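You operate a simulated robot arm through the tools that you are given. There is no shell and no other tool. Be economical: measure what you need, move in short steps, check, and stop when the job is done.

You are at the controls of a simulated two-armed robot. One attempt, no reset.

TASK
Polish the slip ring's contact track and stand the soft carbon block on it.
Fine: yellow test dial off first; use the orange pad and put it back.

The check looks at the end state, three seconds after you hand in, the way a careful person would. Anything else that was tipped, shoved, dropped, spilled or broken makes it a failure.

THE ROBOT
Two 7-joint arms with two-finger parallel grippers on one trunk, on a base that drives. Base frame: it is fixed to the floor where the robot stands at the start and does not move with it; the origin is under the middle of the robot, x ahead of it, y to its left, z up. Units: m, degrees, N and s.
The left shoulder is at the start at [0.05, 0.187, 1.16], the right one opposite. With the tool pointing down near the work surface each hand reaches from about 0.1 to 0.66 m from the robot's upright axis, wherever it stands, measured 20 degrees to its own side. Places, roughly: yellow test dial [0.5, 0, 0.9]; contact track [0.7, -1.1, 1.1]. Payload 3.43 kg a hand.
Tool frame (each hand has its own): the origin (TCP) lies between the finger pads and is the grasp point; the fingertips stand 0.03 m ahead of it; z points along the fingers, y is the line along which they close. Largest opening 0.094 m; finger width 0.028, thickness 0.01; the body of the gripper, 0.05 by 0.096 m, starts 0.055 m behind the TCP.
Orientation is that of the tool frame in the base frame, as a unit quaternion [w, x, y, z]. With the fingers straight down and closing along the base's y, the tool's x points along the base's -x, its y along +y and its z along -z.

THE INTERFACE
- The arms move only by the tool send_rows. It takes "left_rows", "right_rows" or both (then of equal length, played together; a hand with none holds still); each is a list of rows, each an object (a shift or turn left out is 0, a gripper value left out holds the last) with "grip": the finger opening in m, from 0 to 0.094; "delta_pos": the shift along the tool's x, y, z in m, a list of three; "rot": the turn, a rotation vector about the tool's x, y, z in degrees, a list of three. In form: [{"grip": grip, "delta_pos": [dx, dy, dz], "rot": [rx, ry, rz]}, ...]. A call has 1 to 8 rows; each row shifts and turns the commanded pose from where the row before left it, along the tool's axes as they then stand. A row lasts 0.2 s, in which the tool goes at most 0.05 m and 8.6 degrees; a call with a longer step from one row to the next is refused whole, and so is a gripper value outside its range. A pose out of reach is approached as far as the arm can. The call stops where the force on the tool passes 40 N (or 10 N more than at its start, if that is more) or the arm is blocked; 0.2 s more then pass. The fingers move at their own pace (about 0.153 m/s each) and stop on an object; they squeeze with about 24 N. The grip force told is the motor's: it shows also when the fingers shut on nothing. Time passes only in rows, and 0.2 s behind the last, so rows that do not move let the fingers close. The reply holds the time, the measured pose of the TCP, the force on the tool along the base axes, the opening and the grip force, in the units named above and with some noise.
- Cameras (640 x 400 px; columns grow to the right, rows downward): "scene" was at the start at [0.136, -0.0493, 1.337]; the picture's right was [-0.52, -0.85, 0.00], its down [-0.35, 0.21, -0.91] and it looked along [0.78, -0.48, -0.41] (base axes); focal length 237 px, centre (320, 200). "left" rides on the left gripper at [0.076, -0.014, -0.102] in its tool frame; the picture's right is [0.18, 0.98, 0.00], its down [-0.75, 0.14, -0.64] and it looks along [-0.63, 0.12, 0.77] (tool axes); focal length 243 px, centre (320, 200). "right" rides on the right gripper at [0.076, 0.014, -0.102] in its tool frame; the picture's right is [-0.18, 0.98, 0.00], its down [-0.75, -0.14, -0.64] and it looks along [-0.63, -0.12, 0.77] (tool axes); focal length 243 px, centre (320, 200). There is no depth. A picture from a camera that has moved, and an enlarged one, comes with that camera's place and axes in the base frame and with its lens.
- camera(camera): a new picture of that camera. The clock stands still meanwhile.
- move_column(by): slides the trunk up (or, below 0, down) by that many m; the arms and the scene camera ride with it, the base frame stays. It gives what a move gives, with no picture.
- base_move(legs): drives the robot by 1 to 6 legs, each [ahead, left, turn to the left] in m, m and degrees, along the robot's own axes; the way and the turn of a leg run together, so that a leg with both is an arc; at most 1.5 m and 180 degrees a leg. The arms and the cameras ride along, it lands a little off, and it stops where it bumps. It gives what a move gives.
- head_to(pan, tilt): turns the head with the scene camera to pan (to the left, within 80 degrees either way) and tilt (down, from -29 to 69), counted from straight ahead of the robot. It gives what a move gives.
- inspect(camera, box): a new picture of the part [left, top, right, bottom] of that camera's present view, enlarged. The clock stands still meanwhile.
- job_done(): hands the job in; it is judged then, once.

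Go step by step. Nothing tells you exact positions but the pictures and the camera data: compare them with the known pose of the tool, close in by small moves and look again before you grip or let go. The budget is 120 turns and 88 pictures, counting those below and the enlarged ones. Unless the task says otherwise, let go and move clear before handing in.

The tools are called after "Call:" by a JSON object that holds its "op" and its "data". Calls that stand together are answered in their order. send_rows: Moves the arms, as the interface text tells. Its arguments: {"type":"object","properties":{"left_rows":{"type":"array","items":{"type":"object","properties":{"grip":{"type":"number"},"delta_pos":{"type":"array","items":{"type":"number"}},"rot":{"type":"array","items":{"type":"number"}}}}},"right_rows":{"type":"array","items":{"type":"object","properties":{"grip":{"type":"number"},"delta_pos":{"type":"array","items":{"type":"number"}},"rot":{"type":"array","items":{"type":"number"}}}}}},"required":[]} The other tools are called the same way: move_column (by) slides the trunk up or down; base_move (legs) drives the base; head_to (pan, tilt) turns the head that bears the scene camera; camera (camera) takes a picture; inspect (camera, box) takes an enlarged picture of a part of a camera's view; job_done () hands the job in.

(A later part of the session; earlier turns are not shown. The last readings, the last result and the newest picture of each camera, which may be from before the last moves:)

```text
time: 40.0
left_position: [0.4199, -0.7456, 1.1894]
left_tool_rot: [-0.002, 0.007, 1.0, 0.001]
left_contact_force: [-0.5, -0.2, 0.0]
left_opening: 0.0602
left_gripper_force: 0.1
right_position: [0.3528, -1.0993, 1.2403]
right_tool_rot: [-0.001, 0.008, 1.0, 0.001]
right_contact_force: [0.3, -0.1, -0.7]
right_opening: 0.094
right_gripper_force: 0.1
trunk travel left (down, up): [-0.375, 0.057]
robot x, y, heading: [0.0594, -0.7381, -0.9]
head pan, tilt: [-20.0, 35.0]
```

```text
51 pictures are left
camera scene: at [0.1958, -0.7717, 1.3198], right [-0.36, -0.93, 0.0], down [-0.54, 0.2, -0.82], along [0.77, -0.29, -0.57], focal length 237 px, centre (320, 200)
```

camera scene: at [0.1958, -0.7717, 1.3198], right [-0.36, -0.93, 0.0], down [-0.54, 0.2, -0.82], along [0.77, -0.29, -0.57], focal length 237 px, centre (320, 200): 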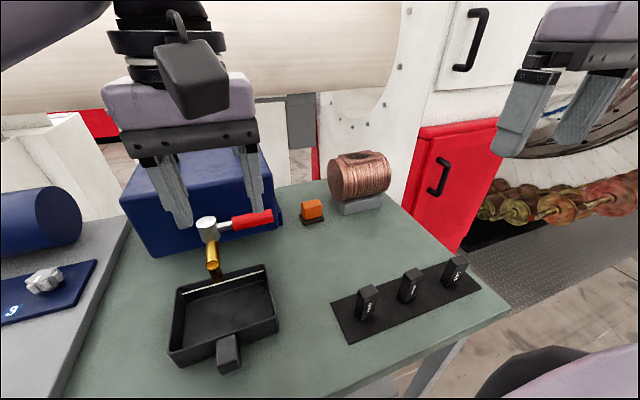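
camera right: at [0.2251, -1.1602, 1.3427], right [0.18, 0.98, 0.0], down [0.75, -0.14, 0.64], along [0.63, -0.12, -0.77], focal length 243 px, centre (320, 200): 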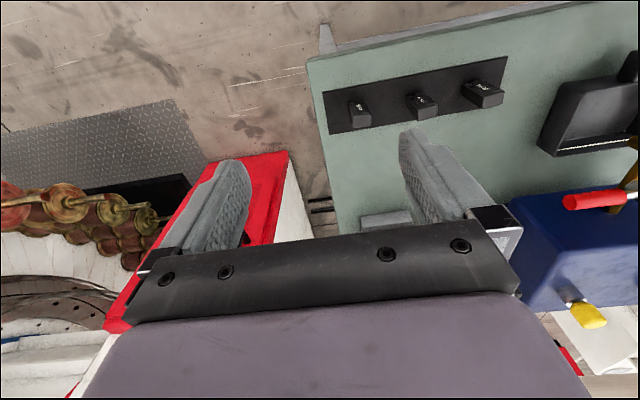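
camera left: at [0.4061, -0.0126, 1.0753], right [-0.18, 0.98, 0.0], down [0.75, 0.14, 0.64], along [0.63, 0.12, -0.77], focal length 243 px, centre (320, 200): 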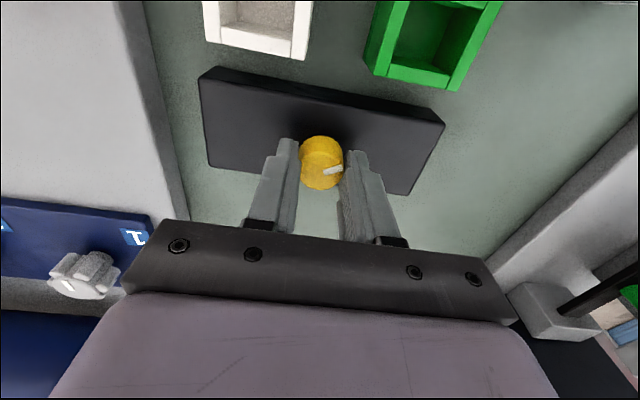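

The base touches the bench at x = 0.06; I back off a hair. Now zoom at the pad, drum and blocks.

Call:
{"op": "base_move", "data": {"legs": [[-0.01, -0.04, 0.9]]}}

Call:
{"op": "inspect", "data": {"camera": "scene", "box": [270, 130, 430, 230]}}

Call:
{"op": "inspect", "data": {"camera": "scene", "box": [320, 230, 510, 350]}}

```text
time: 40.9
left_position: [0.4088, -0.7798, 1.1902]
left_tool_rot: [-0.002, -0.002, 1.0, 0.0]
left_contact_force: [0.4, -0.3, -0.1]
left_opening: 0.0601
left_gripper_force: 0.0
right_position: [0.3486, -1.1343, 1.2401]
right_tool_rot: [-0.002, 0.0, 1.0, 0.001]
right_contact_force: [-0.3, -1.0, 0.3]
right_opening: 0.0941
right_gripper_force: 0.1
trunk travel left (down, up): [-0.375, 0.057]
robot x, y, heading: [0.0434, -0.7767, 0.2]
head pan, tilt: [-20.0, 35.0]
```

```text
4.00 times, centred on (350, 180) of scene
camera zoom: at [0.186, -0.8105, 1.3198], right [-0.34, -0.94, 0.0], down [-0.54, 0.2, -0.82], along [0.77, -0.28, -0.57], focal length 947 px, centre (200, 280)
```

zoom: 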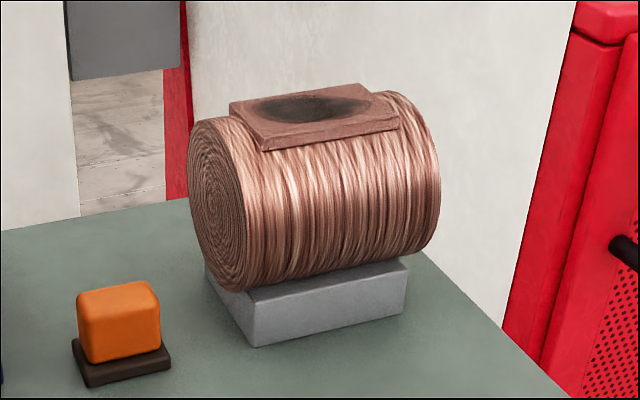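

```text
3.33 times, centred on (415, 290) of scene
camera zoom: at [0.186, -0.8105, 1.3198], right [-0.34, -0.94, 0.0], down [-0.54, 0.2, -0.82], along [0.77, -0.28, -0.57], focal length 789 px, centre (3, -100)
```

zoom: 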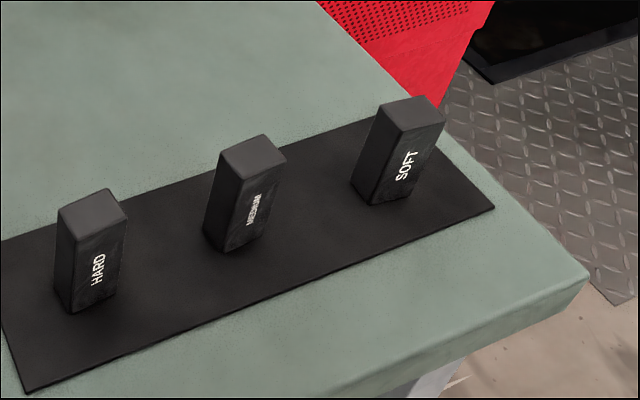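

The track is the flat tarnished plate on top of the drum (axis along y). I bring the right-hand camera over it to triangulate the plate and the pad.

Call:
{"op": "send_rows", "data": {"right_rows": [{"delta_pos": [-0.033, 0.02, -0.005]}, {"delta_pos": [-0.033, 0.02, -0.005]}, {"delta_pos": [-0.033, 0.02, -0.005]}, {"delta_pos": [-0.033, 0.02, -0.005]}]}}

Call:
{"op": "camera", "data": {"camera": "right"}}

```text
time: 41.9
left_position: [0.4108, -0.7782, 1.1896]
left_tool_rot: [-0.002, -0.002, 1.0, 0.0]
left_contact_force: [-0.6, -0.1, -0.7]
left_opening: 0.0598
left_gripper_force: 0.0
right_position: [0.4825, -1.0515, 1.2618]
right_tool_rot: [-0.003, 0.0, 1.0, 0.001]
right_contact_force: [0.0, 0.0, 0.2]
right_opening: 0.0938
right_gripper_force: 0.0
trunk travel left (down, up): [-0.375, 0.057]
robot x, y, heading: [0.0468, -0.7765, -0.0]
head pan, tilt: [-20.0, 35.0]
```

```text
48 pictures are left
camera right: at [0.4067, -1.0369, 1.3635], right [0.18, 0.98, 0.0], down [0.76, -0.14, 0.64], along [0.63, -0.12, -0.77], focal length 243 px, centre (320, 200)
```

right: 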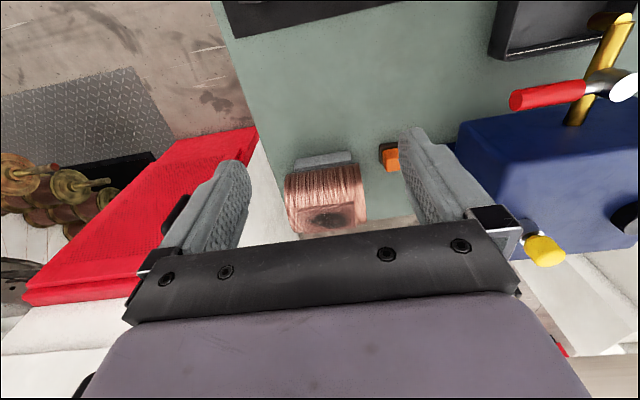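

Zoom here for precise pixel positions.

Call:
{"op": "inspect", "data": {"camera": "right", "box": [260, 135, 420, 235]}}

```text
4.00 times, centred on (340, 185) of right
camera zoom: at [0.4067, -1.0369, 1.3635], right [0.18, 0.98, 0.0], down [0.76, -0.14, 0.64], along [0.63, -0.12, -0.77], focal length 970 px, centre (240, 260)
```

zoom: 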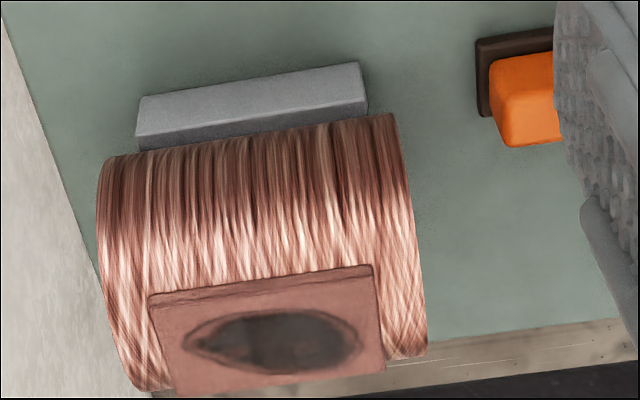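

Plate centre comes out at about [0.715, -1.083, 1.043], some 0.10 × 0.055 m, dark in the middle. Now a clear look at the pad: left hand out of the way, right hand nearer to the pad.

Call:
{"op": "send_rows", "data": {"left_rows": [{"delta_pos": [0.02, 0.03, -0.01]}, {"delta_pos": [0.02, 0.03, -0.01]}, {"delta_pos": [0.02, 0.03, -0.01]}, {"delta_pos": [0.02, 0.03, 0]}], "right_rows": [{"delta_pos": [-0.012, 0.026, 0.035]}, {"delta_pos": [-0.012, 0.026, 0.035]}, {"delta_pos": [-0.012, 0.025, 0.035]}, {"delta_pos": [-0.012, 0.025, 0.035]}]}}

Call:
{"op": "camera", "data": {"camera": "right"}}

Call:
{"op": "inspect", "data": {"camera": "right", "box": [260, 100, 420, 200]}}

```text
time: 42.9
left_position: [0.3266, -0.6584, 1.221]
left_tool_rot: [-0.002, -0.002, 1.0, 0.001]
left_contact_force: [-0.7, 0.7, 0.3]
left_opening: 0.06
left_gripper_force: 0.0
right_position: [0.5205, -0.9585, 1.1204]
right_tool_rot: [0.0, 0.0, 1.0, 0.001]
right_contact_force: [0.0, 0.6, -0.6]
right_opening: 0.0941
right_gripper_force: 0.2
right hand out of reach, approached as far as the arm can: row 4
trunk travel left (down, up): [-0.375, 0.057]
robot x, y, heading: [0.0449, -0.7759, 0.2]
head pan, tilt: [-20.0, 35.0]
```

```text
46 pictures are left
camera right: at [0.4438, -0.944, 1.2221], right [0.18, 0.98, 0.0], down [0.75, -0.14, 0.64], along [0.63, -0.12, -0.77], focal length 243 px, centre (320, 200)
```

right: 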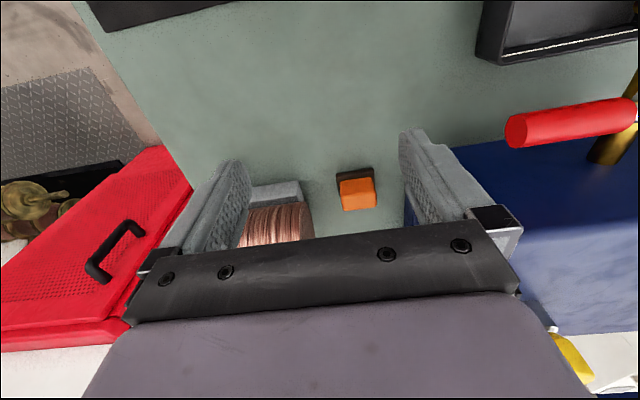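

```text
4.00 times, centred on (340, 150) of right
camera zoom: at [0.4438, -0.944, 1.2221], right [0.18, 0.98, 0.0], down [0.75, -0.14, 0.64], along [0.63, -0.12, -0.77], focal length 970 px, centre (240, 400)
```

zoom: 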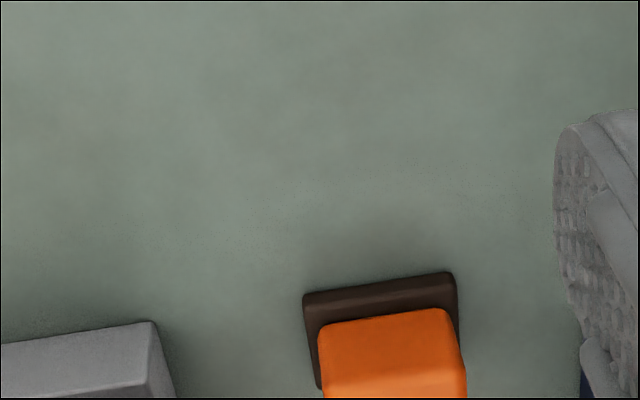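

The pad is clearly in view. The arm reported a reach limit at this height; I test moving down and forward in small steps.

Call:
{"op": "send_rows", "data": {"right_rows": [{"delta_pos": [0, 0, 0.03]}, {"delta_pos": [0, 0, 0.03]}, {"delta_pos": [0, 0, 0.03]}]}}

Call:
{"op": "send_rows", "data": {"right_rows": [{"delta_pos": [-0.03, 0, 0]}, {"delta_pos": [-0.03, 0, 0]}]}}

```text
time: 43.7
left_position: [0.3271, -0.6597, 1.2192]
left_tool_rot: [-0.002, -0.003, 1.0, 0.002]
left_contact_force: [-0.4, 0.6, 0.1]
left_opening: 0.0602
left_gripper_force: 0.0
right_position: [0.5202, -0.9584, 1.0291]
right_tool_rot: [-0.002, 0.0, 1.0, 0.001]
right_contact_force: [-0.1, 0.1, 0.6]
right_opening: 0.0938
right_gripper_force: 0.0
trunk travel left (down, up): [-0.375, 0.057]
robot x, y, heading: [0.0487, -0.7824, 0.1]
head pan, tilt: [-20.0, 35.0]
```

```text
time: 44.3
left_position: [0.3273, -0.6592, 1.2207]
left_tool_rot: [-0.002, -0.003, 1.0, 0.001]
left_contact_force: [-1.3, 0.7, 0.6]
left_opening: 0.06
left_gripper_force: 0.1
right_position: [0.5525, -0.9872, 1.0338]
right_tool_rot: [-0.001, 0.0, 1.0, 0.003]
right_contact_force: [-1.0, 0.1, 0.3]
right_opening: 0.0939
right_gripper_force: 0.1
right hand out of reach, approached as far as the arm can: row 1, 2
trunk travel left (down, up): [-0.375, 0.057]
robot x, y, heading: [0.0461, -0.779, 0.1]
head pan, tilt: [-20.0, 35.0]
```

The arm is limited when the target lies straight before the shoulder; turning the robot left puts the pad 20° to the right hand's own side. I retract the hand, then shift right and turn.

Call:
{"op": "send_rows", "data": {"right_rows": [{"delta_pos": [0.035, 0, -0.03]}, {"delta_pos": [0.035, 0, -0.03]}, {"delta_pos": [0.035, 0, -0.03]}, {"delta_pos": [0.035, 0, -0.03]}]}}

Call:
{"op": "base_move", "data": {"legs": [[-0.02, -0.08, 0], [0, 0, 16]]}}

Call:
{"op": "base_move", "data": {"legs": [[0.04, 0, 0]]}}

```text
time: 45.3
left_position: [0.3285, -0.6589, 1.2211]
left_tool_rot: [-0.001, -0.002, 1.0, 0.001]
left_contact_force: [-0.7, 0.1, 0.4]
left_opening: 0.0601
left_gripper_force: 0.0
right_position: [0.4081, -0.9869, 1.1529]
right_tool_rot: [-0.001, 0.0, 1.0, 0.0]
right_contact_force: [0.7, -0.4, -0.6]
right_opening: 0.0938
right_gripper_force: 0.1
trunk travel left (down, up): [-0.375, 0.057]
robot x, y, heading: [0.043, -0.7736, 0.0]
head pan, tilt: [-20.0, 35.0]
```

```text
time: 47.3
left_position: [0.2631, -0.6677, 1.2206]
left_tool_rot: [-0.002, -0.142, 0.99, 0.001]
left_contact_force: [-0.3, -0.1, 0.5]
left_opening: 0.0599
left_gripper_force: 0.1
right_position: [0.4344, -0.9594, 1.1539]
right_tool_rot: [-0.002, -0.139, 0.99, -0.001]
right_contact_force: [-1.1, 0.4, 0.0]
right_opening: 0.0939
right_gripper_force: 0.0
trunk travel left (down, up): [-0.375, 0.057]
robot x, y, heading: [0.0262, -0.8566, 16.1]
head pan, tilt: [-20.0, 35.0]
```

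```text
time: 48.3
left_position: [0.2938, -0.6587, 1.2205]
left_tool_rot: [-0.002, -0.139, 0.99, -0.001]
left_contact_force: [0.3, -0.5, -0.1]
left_opening: 0.0596
left_gripper_force: 0.0
right_position: [0.4625, -0.9517, 1.1531]
right_tool_rot: [-0.002, -0.137, 0.991, 0.0]
right_contact_force: [-0.3, 0.7, 0.8]
right_opening: 0.0939
right_gripper_force: 0.0
trunk travel left (down, up): [-0.375, 0.057]
robot x, y, heading: [0.0554, -0.8472, 15.5]
head pan, tilt: [-20.0, 35.0]
stopped in leg 1: the robot was blocked; the commanded pose is now the measured one
```

Now the pad is at radius 0.636, 23° to the right. Align the hand and approach above the pad.

Call:
{"op": "send_rows", "data": {"right_rows": [{"rot": [0, 0, 8]}, {"rot": [0, 0, 7.8]}, {"delta_pos": [-0.03, 0.005, 0.03]}, {"delta_pos": [-0.03, 0.005, 0.03]}, {"delta_pos": [-0.03, 0.005, 0.03]}, {"delta_pos": [-0.03, 0.005, 0.0]}]}}

Call:
{"op": "camera", "data": {"camera": "right"}}

Call:
{"op": "inspect", "data": {"camera": "scene", "box": [320, 120, 560, 270]}}

```text
time: 49.7
left_position: [0.2964, -0.6601, 1.2205]
left_tool_rot: [-0.003, -0.14, 0.99, 0.001]
left_contact_force: [-0.3, 0.7, 0.1]
left_opening: 0.0602
left_gripper_force: 0.0
right_position: [0.5844, -0.9331, 1.0599]
right_tool_rot: [-0.002, 0.002, 1.0, -0.001]
right_contact_force: [0.4, -0.1, -0.5]
right_opening: 0.094
right_gripper_force: 0.2
trunk travel left (down, up): [-0.375, 0.057]
robot x, y, heading: [0.0584, -0.8485, 15.7]
head pan, tilt: [-20.0, 35.0]
```

```text
44 pictures are left
camera right: at [0.5097, -0.9186, 1.1624], right [0.19, 0.98, 0.0], down [0.76, -0.14, 0.64], along [0.63, -0.12, -0.77], focal length 243 px, centre (320, 200)
```

right: 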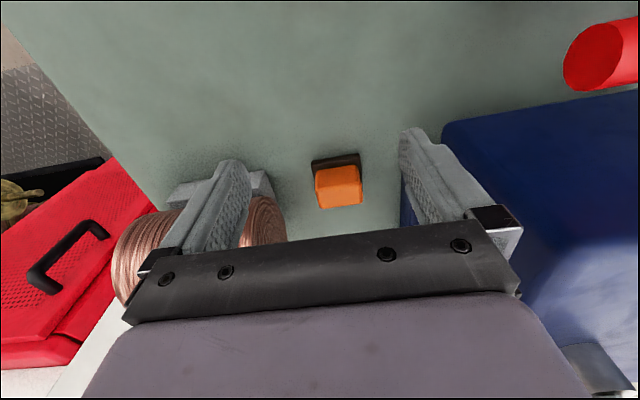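

```text
2.67 times, centred on (440, 195) of scene
camera zoom: at [0.1997, -0.8406, 1.3198], right [-0.07, -1.0, 0.0], down [-0.57, 0.04, -0.82], along [0.82, -0.06, -0.57], focal length 632 px, centre (0, 213)
```

zoom: 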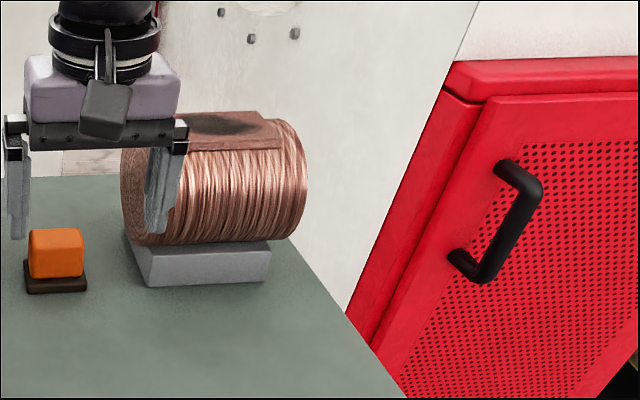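

Reach works now. Zoom on the pad from the right camera.

Call:
{"op": "inspect", "data": {"camera": "right", "box": [260, 130, 420, 230]}}

```text
4.00 times, centred on (340, 180) of right
camera zoom: at [0.5097, -0.9186, 1.1624], right [0.19, 0.98, 0.0], down [0.76, -0.14, 0.64], along [0.63, -0.12, -0.77], focal length 970 px, centre (240, 280)
```

zoom: 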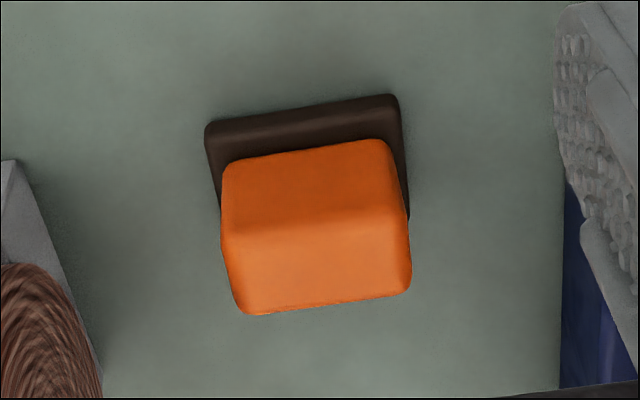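

Pad: centre [0.674, -0.929], about 0.05 wide in y, 0.025 deep, z 0.92–0.96. Go above it, narrow the opening, descend.

Call:
{"op": "send_rows", "data": {"right_rows": [{"delta_pos": [-0.03, 0.002, 0], "grip": 0.078}, {"delta_pos": [-0.03, 0.002, 0]}, {"delta_pos": [-0.03, 0, 0]}, {"delta_pos": [0, 0, 0.03]}]}}

Call:
{"op": "inspect", "data": {"camera": "right", "box": [200, 80, 440, 230]}}

Call:
{"op": "inspect", "data": {"camera": "scene", "box": [300, 130, 460, 230]}}

```text
time: 50.7
left_position: [0.2957, -0.6589, 1.2202]
left_tool_rot: [-0.003, -0.14, 0.99, 0.0]
left_contact_force: [-0.2, 0.0, 0.6]
left_opening: 0.06
left_gripper_force: 0.0
right_position: [0.6486, -0.9547, 1.0319]
right_tool_rot: [-0.001, 0.001, 1.0, 0.001]
right_contact_force: [0.2, -0.6, 0.0]
right_opening: 0.0778
right_gripper_force: 0.2
right hand out of reach, approached as far as the arm can: row 2, 3
trunk travel left (down, up): [-0.375, 0.057]
robot x, y, heading: [0.0576, -0.8488, 15.8]
head pan, tilt: [-20.0, 35.0]
```

```text
2.67 times, centred on (320, 155) of right
camera zoom: at [0.5736, -0.9389, 1.134], right [0.19, 0.98, 0.0], down [0.75, -0.14, 0.64], along [0.63, -0.12, -0.77], focal length 647 px, centre (320, 320)
```

zoom: 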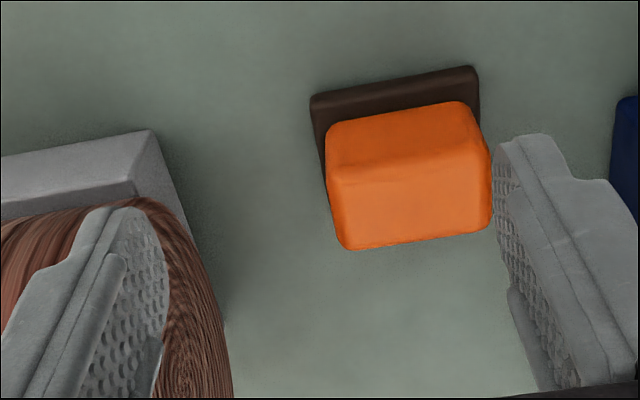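

```text
4.00 times, centred on (380, 180) of scene
camera zoom: at [0.1992, -0.8407, 1.3198], right [-0.07, -1.0, 0.0], down [-0.57, 0.04, -0.82], along [0.82, -0.06, -0.57], focal length 947 px, centre (80, 280)
```

zoom: 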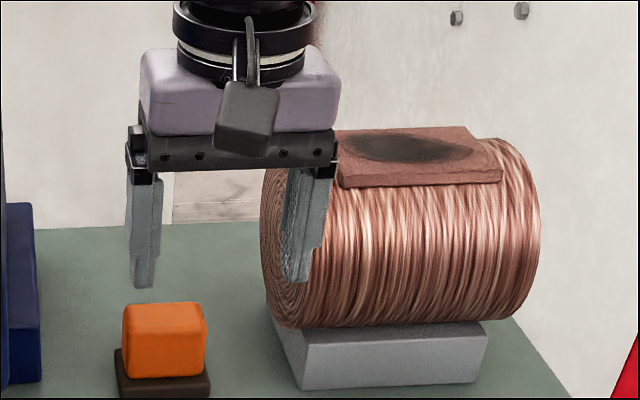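

The straight-down reach ends just short, and the plate will need more. I'll use the hand tilted 30° forward for everything: back off, tilt, then approach the pad again.

Call:
{"op": "send_rows", "data": {"right_rows": [{"delta_pos": [0.03, 0.013, 0]}, {"delta_pos": [0.03, 0.013, 0]}, {"rot": [0, -7.5, 0]}, {"rot": [0, -7.5, 0]}, {"rot": [0, -7.5, 0]}, {"rot": [0, -7.5, 0]}]}}

Call:
{"op": "send_rows", "data": {"right_rows": [{"delta_pos": [-0.0295, 0, 0.023]}, {"delta_pos": [-0.0295, 0, 0.023]}]}}

Call:
{"op": "inspect", "data": {"camera": "right", "box": [200, 80, 440, 230]}}

Call:
{"op": "inspect", "data": {"camera": "scene", "box": [300, 130, 460, 230]}}

```text
time: 52.1
left_position: [0.2959, -0.6579, 1.2205]
left_tool_rot: [-0.003, -0.139, 0.99, 0.001]
left_contact_force: [-0.4, -0.1, -0.3]
left_opening: 0.0598
left_gripper_force: 0.0
right_position: [0.5901, -0.926, 1.032]
right_tool_rot: [0.257, 0.0, 0.966, 0.0]
right_contact_force: [-0.7, -0.1, -1.0]
right_opening: 0.0781
right_gripper_force: 0.1
trunk travel left (down, up): [-0.375, 0.057]
robot x, y, heading: [0.0572, -0.8485, 15.6]
head pan, tilt: [-20.0, 35.0]
```

```text
time: 52.7
left_position: [0.297, -0.6591, 1.2196]
left_tool_rot: [-0.002, -0.139, 0.99, 0.0]
left_contact_force: [0.0, -0.3, 0.8]
left_opening: 0.0602
left_gripper_force: 0.0
right_position: [0.6667, -0.9242, 1.0192]
right_tool_rot: [0.256, 0.001, 0.967, 0.0]
right_contact_force: [0.0, 0.5, 0.4]
right_opening: 0.0781
right_gripper_force: 0.1
trunk travel left (down, up): [-0.375, 0.057]
robot x, y, heading: [0.054, -0.849, 15.5]
head pan, tilt: [-20.0, 35.0]
```

```text
2.67 times, centred on (320, 155) of right
camera zoom: at [0.5498, -0.9098, 1.0696], right [0.16, 0.98, 0.09], down [0.34, -0.14, 0.93], along [0.93, -0.12, -0.35], focal length 647 px, centre (320, 320)
```

zoom: 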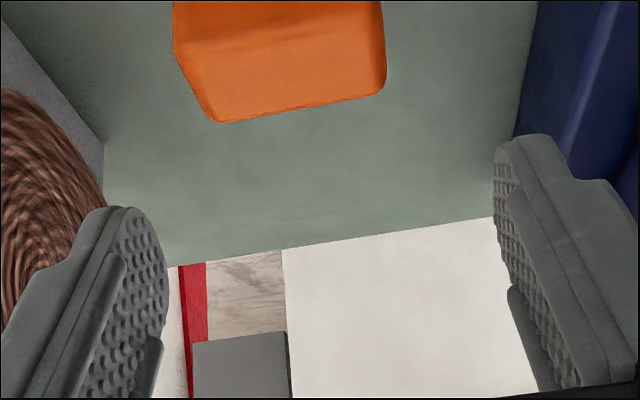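

```text
4.00 times, centred on (380, 180) of scene
camera zoom: at [0.1998, -0.8407, 1.3197], right [-0.07, -1.0, 0.0], down [-0.57, 0.04, -0.82], along [0.82, -0.06, -0.57], focal length 947 px, centre (80, 280)
```

zoom: 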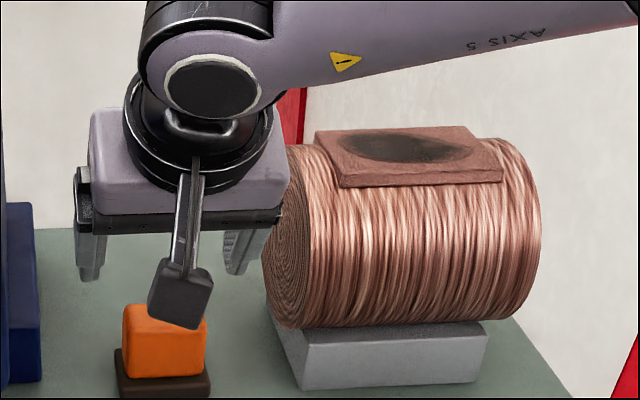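

Aligned. Descend to z ≈ 0.965 and close on the pad.

Call:
{"op": "send_rows", "data": {"right_rows": [{"delta_pos": [0.0145, -0.001, 0.0226]}, {"delta_pos": [0.0145, -0.001, 0.0226]}]}}

Call:
{"op": "inspect", "data": {"camera": "scene", "box": [300, 130, 460, 230]}}

Call:
{"op": "camera", "data": {"camera": "right"}}

```text
time: 53.3
left_position: [0.295, -0.6588, 1.2211]
left_tool_rot: [-0.002, -0.14, 0.99, 0.001]
left_contact_force: [0.1, 0.4, 0.1]
left_opening: 0.0601
left_gripper_force: 0.1
right_position: [0.6621, -0.926, 0.967]
right_tool_rot: [0.256, 0.001, 0.967, 0.0]
right_contact_force: [0.8, 1.0, 0.0]
right_opening: 0.0779
right_gripper_force: 0.0
trunk travel left (down, up): [-0.375, 0.057]
robot x, y, heading: [0.0546, -0.8493, 15.8]
head pan, tilt: [-20.0, 35.0]
```

```text
4.00 times, centred on (380, 180) of scene
camera zoom: at [0.1994, -0.8407, 1.3198], right [-0.07, -1.0, 0.0], down [-0.57, 0.04, -0.82], along [0.82, -0.06, -0.57], focal length 947 px, centre (80, 280)
```

zoom: 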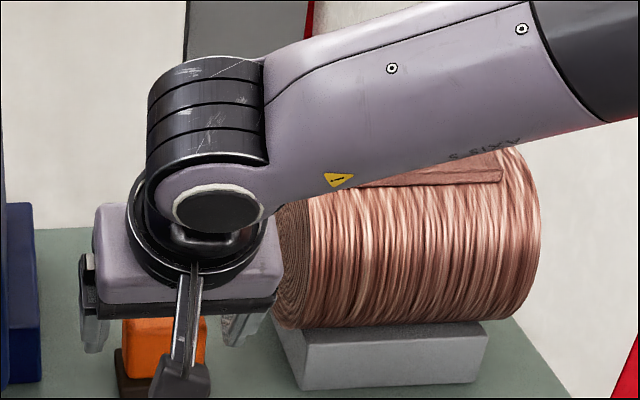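

```text
36 pictures are left
camera right: at [0.5455, -0.9122, 1.017], right [0.16, 0.98, 0.09], down [0.34, -0.14, 0.93], along [0.93, -0.12, -0.35], focal length 243 px, centre (320, 200)
```

right: 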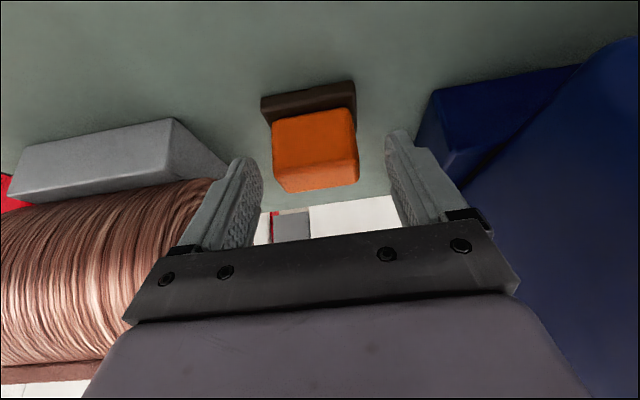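

Pad is centred between the fingers. Close and lift gently.

Call:
{"op": "send_rows", "data": {"right_rows": [{"grip": 0.04}, {"grip": 0.04}, {"grip": 0.04}]}}

Call:
{"op": "send_rows", "data": {"right_rows": [{"delta_pos": [-0.01, 0, -0.0173]}, {"delta_pos": [-0.02, 0, -0.0346]}, {"delta_pos": [-0.02, 0, -0.0346]}, {"delta_pos": [-0.02, 0, -0.0346]}]}}

Call:
{"op": "camera", "data": {"camera": "right"}}

```text
time: 54.1
left_position: [0.2945, -0.6587, 1.22]
left_tool_rot: [-0.004, -0.139, 0.99, 0.001]
left_contact_force: [0.1, 0.8, -0.2]
left_opening: 0.06
left_gripper_force: 0.1
right_position: [0.6605, -0.9273, 0.967]
right_tool_rot: [0.256, 0.002, 0.967, -0.002]
right_contact_force: [-0.1, -0.2, 0.0]
right_opening: 0.051
right_gripper_force: 23.8
trunk travel left (down, up): [-0.375, 0.057]
robot x, y, heading: [0.0539, -0.8486, 15.7]
head pan, tilt: [-20.0, 35.0]
```

```text
time: 55.1
left_position: [0.2935, -0.6585, 1.2205]
left_tool_rot: [-0.003, -0.138, 0.99, 0.001]
left_contact_force: [0.4, 0.5, 1.2]
left_opening: 0.0601
left_gripper_force: 0.1
right_position: [0.6627, -0.9293, 1.1077]
right_tool_rot: [0.255, 0.0, 0.967, -0.001]
right_contact_force: [-0.1, -0.3, -0.7]
right_opening: 0.0513
right_gripper_force: 23.6
trunk travel left (down, up): [-0.375, 0.057]
robot x, y, heading: [0.058, -0.8459, 15.7]
head pan, tilt: [-20.0, 35.0]
```

```text
35 pictures are left
camera right: at [0.5468, -0.9143, 1.1567], right [0.16, 0.98, 0.09], down [0.34, -0.14, 0.93], along [0.93, -0.12, -0.35], focal length 243 px, centre (320, 200)
```

right: 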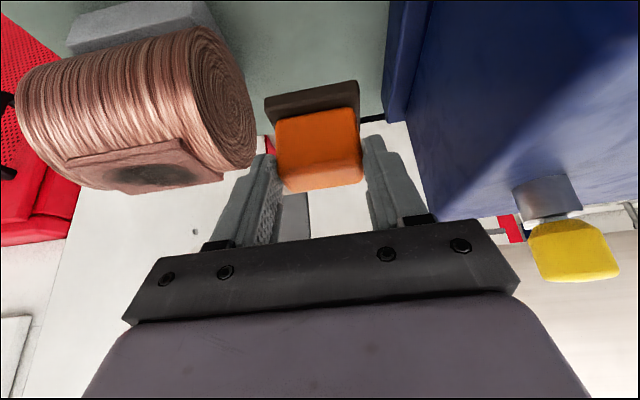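

The brown sole came with the orange grip: the pad is one piece, sole at the bottom (about 0.067 below the TCP). Now raise and carry it over the plate.

Call:
{"op": "send_rows", "data": {"right_rows": [{"delta_pos": [-0.015, 0, -0.026]}, {"delta_pos": [-0.015, 0, -0.026]}, {"delta_pos": [-0.009, -0.038, 0.005]}, {"delta_pos": [-0.009, -0.038, 0.005]}, {"delta_pos": [-0.008, -0.038, 0.005]}, {"delta_pos": [-0.008, -0.038, 0.005]}]}}

Call:
{"op": "camera", "data": {"camera": "right"}}

Call:
{"op": "inspect", "data": {"camera": "scene", "box": [340, 80, 540, 205]}}

```text
time: 56.5
left_position: [0.2957, -0.6594, 1.2196]
left_tool_rot: [-0.002, -0.139, 0.99, 0.001]
left_contact_force: [-0.5, 0.0, 0.7]
left_opening: 0.06
left_gripper_force: 0.0
right_position: [0.702, -1.0811, 1.1667]
right_tool_rot: [0.257, 0.001, 0.967, 0.0]
right_contact_force: [0.0, 0.1, 0.2]
right_opening: 0.0511
right_gripper_force: 23.8
trunk travel left (down, up): [-0.375, 0.057]
robot x, y, heading: [0.0571, -0.8467, 15.9]
head pan, tilt: [-20.0, 35.0]
```

```text
34 pictures are left
camera right: at [0.5851, -1.0665, 1.2178], right [0.16, 0.98, 0.09], down [0.34, -0.14, 0.93], along [0.93, -0.12, -0.35], focal length 243 px, centre (320, 200)
```

right: 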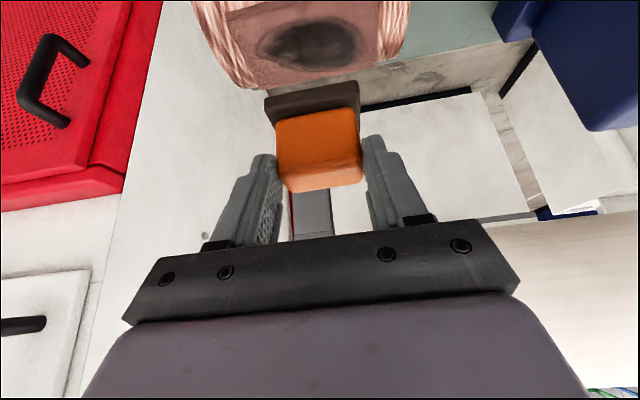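

```text
3.20 times, centred on (440, 142) of scene
camera zoom: at [0.1994, -0.8412, 1.3198], right [-0.07, -1.0, 0.0], down [-0.57, 0.04, -0.82], along [0.82, -0.06, -0.57], focal length 758 px, centre (-64, 384)
```

zoom: 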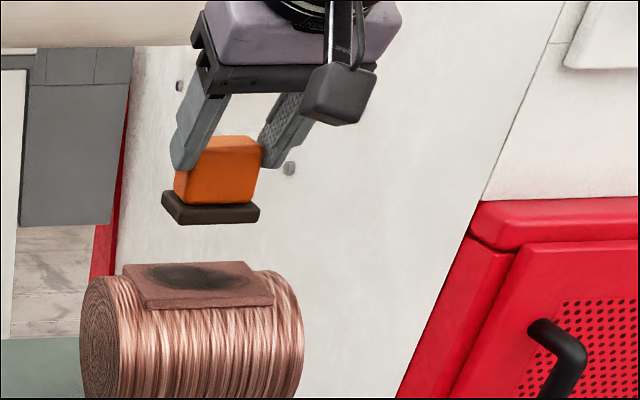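

The pad is centred over the plate. Lower to just above, then feel for contact in small steps.

Call:
{"op": "send_rows", "data": {"right_rows": [{"delta_pos": [0.011, -0.001, 0.019]}, {"delta_pos": [0.0115, -0.001, 0.02]}, {"delta_pos": [0.0015, 0, 0.0026]}, {"delta_pos": [0.0015, 0, 0.0026]}]}}

Call:
{"op": "inspect", "data": {"camera": "scene", "box": [340, 80, 540, 205]}}

```text
time: 57.5
left_position: [0.2951, -0.6584, 1.2198]
left_tool_rot: [-0.002, -0.14, 0.99, 0.001]
left_contact_force: [0.8, -0.2, 0.0]
left_opening: 0.0601
left_gripper_force: 0.1
right_position: [0.7011, -1.0837, 1.1189]
right_tool_rot: [0.259, 0.0, 0.966, 0.0]
right_contact_force: [-0.1, -2.5, 7.6]
right_opening: 0.0512
right_gripper_force: 24.1
trunk travel left (down, up): [-0.375, 0.057]
robot x, y, heading: [0.0575, -0.8473, 15.7]
head pan, tilt: [-20.0, 35.0]
```

```text
3.20 times, centred on (440, 142) of scene
camera zoom: at [0.1983, -0.8407, 1.3201], right [-0.07, -1.0, 0.0], down [-0.57, 0.04, -0.82], along [0.82, -0.06, -0.57], focal length 758 px, centre (-64, 384)
```

zoom: 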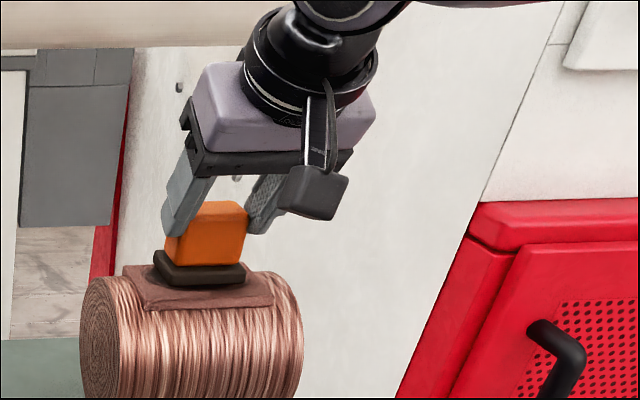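

Contact at 7.6 N with the sole flat on the plate. Rub along the plate with modest strokes.

Call:
{"op": "send_rows", "data": {"right_rows": [{"delta_pos": [0, 0.02, 0]}, {"delta_pos": [0, -0.02, 0]}, {"delta_pos": [0, -0.02, 0]}, {"delta_pos": [0, 0.02, 0]}, {"delta_pos": [0, 0.02, 0]}, {"delta_pos": [0, -0.02, 0]}, {"delta_pos": [0, -0.02, 0]}, {"delta_pos": [0, 0.02, 0]}]}}

Call:
{"op": "inspect", "data": {"camera": "scene", "box": [340, 80, 540, 205]}}

```text
time: 59.3
left_position: [0.2938, -0.6583, 1.2208]
left_tool_rot: [-0.002, -0.139, 0.99, 0.0]
left_contact_force: [0.3, 0.2, -0.5]
left_opening: 0.0598
left_gripper_force: 0.1
right_position: [0.6992, -1.0812, 1.1179]
right_tool_rot: [0.259, 0.002, 0.966, -0.002]
right_contact_force: [1.4, -6.2, 19.8]
right_opening: 0.0513
right_gripper_force: 23.2
trunk travel left (down, up): [-0.375, 0.057]
robot x, y, heading: [0.0604, -0.8475, 15.5]
head pan, tilt: [-20.0, 35.0]
```

```text
3.20 times, centred on (440, 142) of scene
camera zoom: at [0.1972, -0.8402, 1.3202], right [-0.07, -1.0, 0.0], down [-0.57, 0.04, -0.82], along [0.82, -0.06, -0.57], focal length 758 px, centre (-64, 384)
```

zoom: 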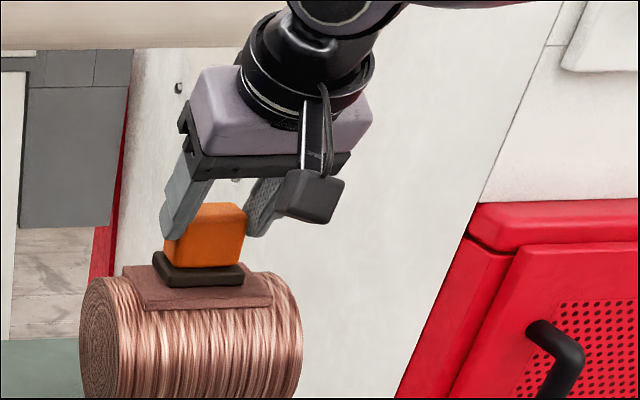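

Force has risen to 20 N, still modest. More strokes, wider, with a small sideways offset each way.

Call:
{"op": "send_rows", "data": {"right_rows": [{"delta_pos": [-0.0075, 0.028, 0.0035]}, {"delta_pos": [0, -0.028, 0]}, {"delta_pos": [0, -0.028, 0]}, {"delta_pos": [0.0138, 0.028, -0.008]}, {"delta_pos": [0, 0.028, 0]}, {"delta_pos": [0, -0.028, 0]}, {"delta_pos": [0, -0.028, 0]}, {"delta_pos": [-0.0069, 0.028, 0.004]}]}}

Call:
{"op": "send_rows", "data": {"right_rows": [{"delta_pos": [0, 0.025, 0]}, {"delta_pos": [0, -0.025, 0]}, {"delta_pos": [0, -0.025, 0]}, {"delta_pos": [0, 0.025, 0]}, {"delta_pos": [-0.005, 0, -0.0087]}, {"delta_pos": [-0.015, 0, -0.026]}, {"delta_pos": [-0.015, 0, -0.026]}]}}

Call:
{"op": "camera", "data": {"camera": "right"}}

Call:
{"op": "inspect", "data": {"camera": "scene", "box": [340, 80, 540, 205]}}

```text
time: 61.1
left_position: [0.2954, -0.6574, 1.2195]
left_tool_rot: [-0.002, -0.14, 0.99, -0.001]
left_contact_force: [-0.9, 0.5, 0.6]
left_opening: 0.0599
left_gripper_force: 0.0
right_position: [0.7001, -1.0831, 1.1178]
right_tool_rot: [0.256, 0.002, 0.967, -0.002]
right_contact_force: [1.5, 0.3, 5.2]
right_opening: 0.0511
right_gripper_force: 24.3
trunk travel left (down, up): [-0.375, 0.057]
robot x, y, heading: [0.0551, -0.8475, 16.0]
head pan, tilt: [-20.0, 35.0]
```

```text
time: 62.7
left_position: [0.2952, -0.6581, 1.221]
left_tool_rot: [-0.002, -0.139, 0.99, 0.001]
left_contact_force: [-0.7, 0.1, 0.3]
left_opening: 0.0599
left_gripper_force: 0.1
right_position: [0.7013, -1.0834, 1.1859]
right_tool_rot: [0.257, 0.001, 0.966, 0.0]
right_contact_force: [-0.2, 0.1, -0.4]
right_opening: 0.0514
right_gripper_force: 24.2
trunk travel left (down, up): [-0.375, 0.057]
robot x, y, heading: [0.0521, -0.8497, 15.7]
head pan, tilt: [-20.0, 35.0]
```

```text
30 pictures are left
camera right: at [0.5851, -1.0677, 1.237], right [0.16, 0.98, 0.09], down [0.34, -0.14, 0.93], along [0.93, -0.12, -0.35], focal length 243 px, centre (320, 200)
```

right: 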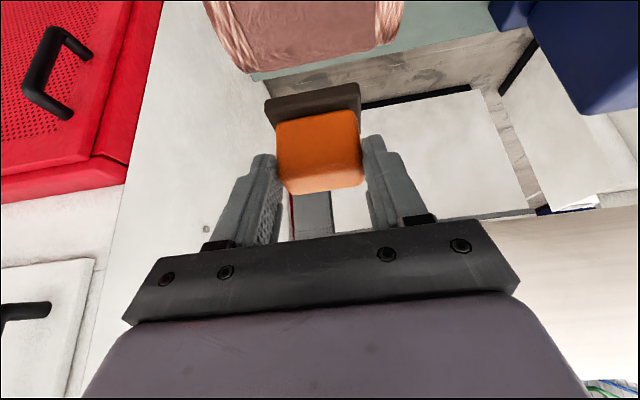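

```text
3.20 times, centred on (440, 142) of scene
camera zoom: at [0.199, -0.8407, 1.3198], right [-0.07, -1.0, 0.0], down [-0.57, 0.04, -0.82], along [0.82, -0.06, -0.57], focal length 758 px, centre (-64, 384)
```

zoom: 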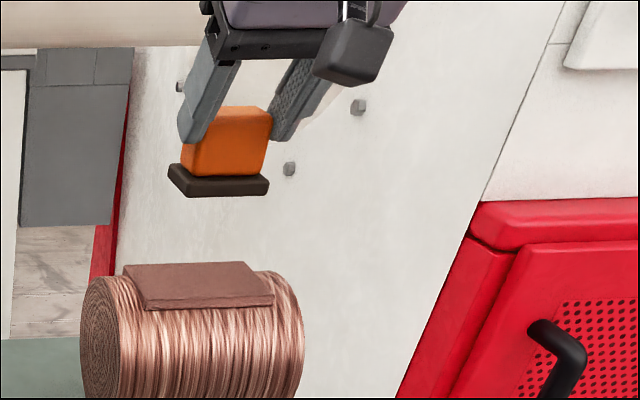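

The plate is clean. Carry the pad back above its spot and lower part of the way.

Call:
{"op": "send_rows", "data": {"right_rows": [{"delta_pos": [0.0087, 0.039, -0.005]}, {"delta_pos": [0.0087, 0.039, -0.005]}, {"delta_pos": [0.0087, 0.039, -0.005]}, {"delta_pos": [0.0087, 0.039, -0.005]}, {"delta_pos": [0.02, 0, 0.0346]}, {"delta_pos": [0.02, 0, 0.0346]}, {"delta_pos": [0.02, 0, 0.0346]}, {"delta_pos": [0.02, 0, 0.0346]}]}}

Call:
{"op": "camera", "data": {"camera": "right"}}

```text
time: 64.5
left_position: [0.2961, -0.6584, 1.2198]
left_tool_rot: [-0.002, -0.14, 0.99, 0.0]
left_contact_force: [-0.2, -0.2, 0.0]
left_opening: 0.06
left_gripper_force: 0.1
right_position: [0.6629, -0.9261, 1.0283]
right_tool_rot: [0.256, 0.001, 0.967, -0.001]
right_contact_force: [0.1, 0.9, -0.4]
right_opening: 0.0511
right_gripper_force: 24.3
trunk travel left (down, up): [-0.375, 0.057]
robot x, y, heading: [0.0553, -0.8536, 15.8]
head pan, tilt: [-20.0, 35.0]
```

```text
28 pictures are left
camera right: at [0.546, -0.9111, 1.0781], right [0.16, 0.98, 0.09], down [0.34, -0.14, 0.93], along [0.93, -0.12, -0.35], focal length 243 px, centre (320, 200)
```

right: 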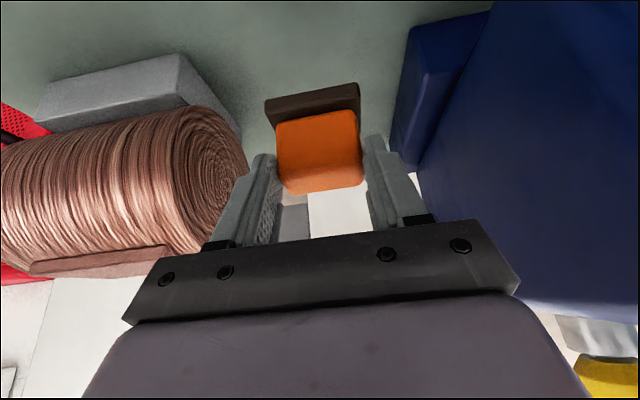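

Camera data put the hand 61 mm above the grasp pose and 1 mm off. Lower, with the last millimetres slow.

Call:
{"op": "send_rows", "data": {"right_rows": [{"delta_pos": [0.0145, -0.001, 0.0245]}, {"delta_pos": [0.0135, 0, 0.024]}, {"delta_pos": [0.001, 0, 0.0018]}]}}

Call:
{"op": "inspect", "data": {"camera": "right", "box": [200, 50, 440, 200]}}

```text
time: 65.3
left_position: [0.2958, -0.6588, 1.2201]
left_tool_rot: [-0.003, -0.139, 0.99, 0.0]
left_contact_force: [-0.8, -0.4, -0.7]
left_opening: 0.06
left_gripper_force: 0.0
right_position: [0.6609, -0.9278, 0.969]
right_tool_rot: [0.257, 0.001, 0.966, 0.0]
right_contact_force: [-0.5, 0.1, -0.8]
right_opening: 0.0512
right_gripper_force: 24.1
trunk travel left (down, up): [-0.375, 0.057]
robot x, y, heading: [0.0581, -0.8468, 15.8]
head pan, tilt: [-20.0, 35.0]
```

```text
2.67 times, centred on (320, 125) of right
camera zoom: at [0.5442, -0.913, 1.0195], right [0.16, 0.98, 0.09], down [0.34, -0.14, 0.93], along [0.93, -0.12, -0.35], focal length 647 px, centre (320, 400)
```

zoom: 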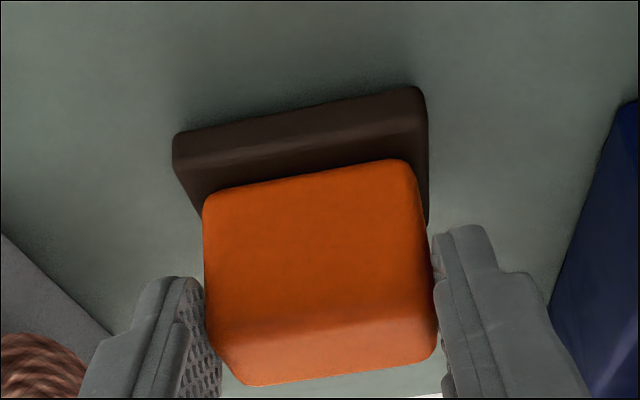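

About 2 mm above the table still. Step down by 1 mm until contact shows.

Call:
{"op": "send_rows", "data": {"right_rows": [{"delta_pos": [0.0005, 0, 0.0009]}, {"delta_pos": [0.0005, 0, 0.0009]}, {}]}}

```text
time: 66.1
left_position: [0.2958, -0.6571, 1.2198]
left_tool_rot: [-0.002, -0.139, 0.99, 0.0]
left_contact_force: [0.3, 0.1, 0.6]
left_opening: 0.06
left_gripper_force: 0.1
right_position: [0.6607, -0.9272, 0.9666]
right_tool_rot: [0.256, 0.0, 0.967, -0.002]
right_contact_force: [-0.3, -0.3, -0.6]
right_opening: 0.0512
right_gripper_force: 23.7
trunk travel left (down, up): [-0.375, 0.057]
robot x, y, heading: [0.057, -0.8489, 15.7]
head pan, tilt: [-20.0, 35.0]
```

Call:
{"op": "send_rows", "data": {"right_rows": [{"delta_pos": [0.0005, 0, 0.0009]}, {}]}}

```text
time: 66.7
left_position: [0.2964, -0.6586, 1.2195]
left_tool_rot: [-0.002, -0.139, 0.99, 0.0]
left_contact_force: [0.2, 0.3, 0.0]
left_opening: 0.0599
left_gripper_force: 0.1
right_position: [0.6609, -0.9266, 0.9654]
right_tool_rot: [0.256, 0.0, 0.967, -0.002]
right_contact_force: [0.2, 0.1, -0.9]
right_opening: 0.0511
right_gripper_force: 23.7
trunk travel left (down, up): [-0.375, 0.057]
robot x, y, heading: [0.0547, -0.8483, 16.0]
head pan, tilt: [-20.0, 35.0]
```

No contact yet (the pad may have slid up in the fingers while rubbing). Continue in 1 mm steps.

Call:
{"op": "send_rows", "data": {"right_rows": [{"delta_pos": [0.0005, 0, 0.0009]}, {"delta_pos": [0.0005, 0, 0.0009]}, {}]}}

```text
time: 67.5
left_position: [0.2947, -0.6588, 1.2205]
left_tool_rot: [-0.002, -0.139, 0.99, 0.0]
left_contact_force: [0.3, 0.7, 0.1]
left_opening: 0.0601
left_gripper_force: 0.0
right_position: [0.6602, -0.9276, 0.9652]
right_tool_rot: [0.259, 0.002, 0.966, -0.001]
right_contact_force: [-1.5, -3.2, 8.3]
right_opening: 0.0511
right_gripper_force: 23.9
trunk travel left (down, up): [-0.375, 0.057]
robot x, y, heading: [0.0547, -0.85, 15.5]
head pan, tilt: [-20.0, 35.0]
```

Contact felt. Back off half a millimetre, open and rise.

Call:
{"op": "send_rows", "data": {"right_rows": [{"delta_pos": [-0.0003, 0, -0.0005]}, {"grip": 0.07}, {"grip": 0.078}, {"delta_pos": [-0.015, 0, -0.026]}, {"delta_pos": [-0.02, 0, -0.0346]}, {"delta_pos": [-0.02, 0, -0.0346]}]}}

Call:
{"op": "camera", "data": {"camera": "right"}}

```text
time: 68.9
left_position: [0.2938, -0.6588, 1.22]
left_tool_rot: [-0.002, -0.139, 0.99, 0.001]
left_contact_force: [1.0, 0.3, 0.4]
left_opening: 0.0603
left_gripper_force: 0.0
right_position: [0.6602, -0.9252, 1.0749]
right_tool_rot: [0.256, 0.001, 0.967, -0.001]
right_contact_force: [-0.5, -0.3, -0.4]
right_opening: 0.0782
right_gripper_force: 0.0
trunk travel left (down, up): [-0.375, 0.057]
robot x, y, heading: [0.06, -0.852, 16.0]
head pan, tilt: [-20.0, 35.0]
```

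```text
26 pictures are left
camera right: at [0.5448, -0.9102, 1.1253], right [0.16, 0.98, 0.09], down [0.34, -0.14, 0.93], along [0.93, -0.12, -0.35], focal length 243 px, centre (320, 200)
```

right: 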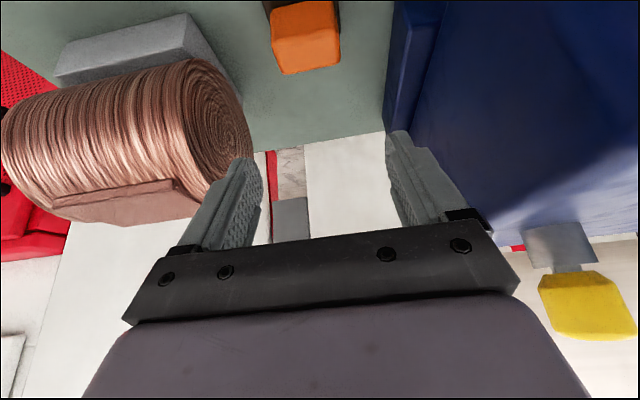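

The pad is back in its place. Next the SOFT block: raise the hand, back the base off for room, and view the blocks.

Call:
{"op": "send_rows", "data": {"right_rows": [{"delta_pos": [-0.02, 0, -0.0346]}, {"delta_pos": [-0.02, 0, -0.0346]}, {"delta_pos": [0.03, 0, -0.0173]}, {"delta_pos": [0.03, 0, -0.0173]}]}}

Call:
{"op": "base_move", "data": {"legs": [[-0.15, 0, 0]]}}

Call:
{"op": "head_to", "data": {"pan": -50, "tilt": 40}}

Call:
{"op": "camera", "data": {"camera": "scene"}}

```text
time: 69.9
left_position: [0.2947, -0.6584, 1.2202]
left_tool_rot: [-0.003, -0.138, 0.99, 0.0]
left_contact_force: [-0.1, 0.2, -0.1]
left_opening: 0.0601
left_gripper_force: 0.0
right_position: [0.5914, -0.9268, 1.1547]
right_tool_rot: [0.256, 0.001, 0.967, -0.002]
right_contact_force: [-0.5, 0.5, -0.5]
right_opening: 0.0783
right_gripper_force: 0.0
trunk travel left (down, up): [-0.375, 0.057]
robot x, y, heading: [0.0564, -0.8504, 15.8]
head pan, tilt: [-20.0, 35.0]
```

```text
time: 71.3
left_position: [0.1512, -0.6997, 1.2216]
left_tool_rot: [-0.003, -0.14, 0.99, 0.0]
left_contact_force: [0.2, -0.4, -0.5]
left_opening: 0.0601
left_gripper_force: 0.1
right_position: [0.4506, -0.9654, 1.1547]
right_tool_rot: [0.258, -0.001, 0.966, 0.001]
right_contact_force: [-0.5, -0.8, 0.1]
right_opening: 0.078
right_gripper_force: 0.1
trunk travel left (down, up): [-0.375, 0.057]
robot x, y, heading: [-0.0825, -0.8891, 16.0]
head pan, tilt: [-20.0, 35.0]
```

```text
time: 72.2
left_position: [0.1514, -0.6993, 1.2206]
left_tool_rot: [-0.002, -0.14, 0.99, 0.002]
left_contact_force: [1.0, 0.0, 0.2]
left_opening: 0.0597
left_gripper_force: 0.1
right_position: [0.4513, -0.9665, 1.1538]
right_tool_rot: [0.256, -0.001, 0.967, 0.0]
right_contact_force: [0.0, 0.3, 0.0]
right_opening: 0.0777
right_gripper_force: 0.1
trunk travel left (down, up): [-0.375, 0.057]
robot x, y, heading: [-0.0872, -0.8878, 16.1]
head pan, tilt: [-50.0, 40.0]
```

```text
25 pictures are left
camera scene: at [0.0391, -0.9222, 1.3123], right [-0.56, -0.83, 0.0], down [-0.53, 0.36, -0.77], along [0.63, -0.43, -0.64], focal length 237 px, centre (320, 200)
```

scene: 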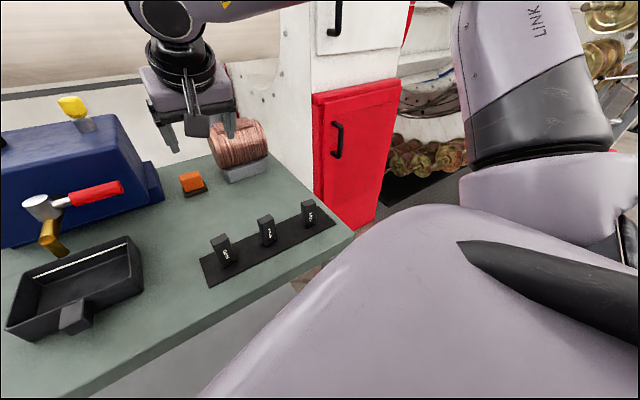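

Bring the right hand to look at the SOFT block.

Call:
{"op": "send_rows", "data": {"right_rows": [{"delta_pos": [0.0268, -0.0308, -0.0016]}, {"delta_pos": [0.0268, -0.0308, -0.0016]}, {"delta_pos": [0.0268, -0.0308, -0.0016]}, {"delta_pos": [0.0268, -0.0308, -0.0016]}, {"delta_pos": [0.0268, -0.0308, -0.0016]}]}}

Call:
{"op": "inspect", "data": {"camera": "right", "box": [200, 0, 440, 150]}}

Call:
{"op": "inspect", "data": {"camera": "scene", "box": [190, 180, 350, 280]}}

```text
time: 73.4
left_position: [0.1516, -0.6996, 1.2201]
left_tool_rot: [-0.003, -0.14, 0.99, 0.001]
left_contact_force: [-0.6, 0.5, 0.1]
left_opening: 0.0599
left_gripper_force: 0.0
right_position: [0.3287, -1.119, 1.096]
right_tool_rot: [0.256, 0.0, 0.967, 0.0]
right_contact_force: [0.0, 0.1, -0.2]
right_opening: 0.0781
right_gripper_force: 0.1
trunk travel left (down, up): [-0.375, 0.057]
robot x, y, heading: [-0.085, -0.8869, 16.0]
head pan, tilt: [-50.0, 40.0]
```

```text
2.67 times, centred on (320, 75) of right
camera zoom: at [0.213, -1.1052, 1.1458], right [0.16, 0.98, 0.09], down [0.34, -0.14, 0.93], along [0.93, -0.12, -0.35], focal length 647 px, centre (320, 533)
```

zoom: 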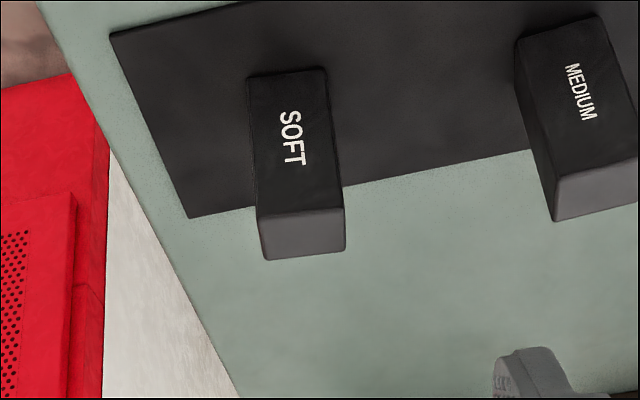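

```text
4.00 times, centred on (270, 230) of scene
camera zoom: at [0.0388, -0.9232, 1.3123], right [-0.56, -0.83, 0.0], down [-0.53, 0.36, -0.77], along [0.63, -0.43, -0.64], focal length 947 px, centre (520, 80)
```

zoom: 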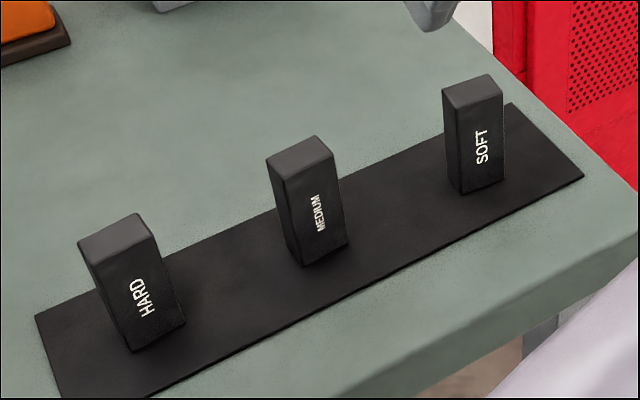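

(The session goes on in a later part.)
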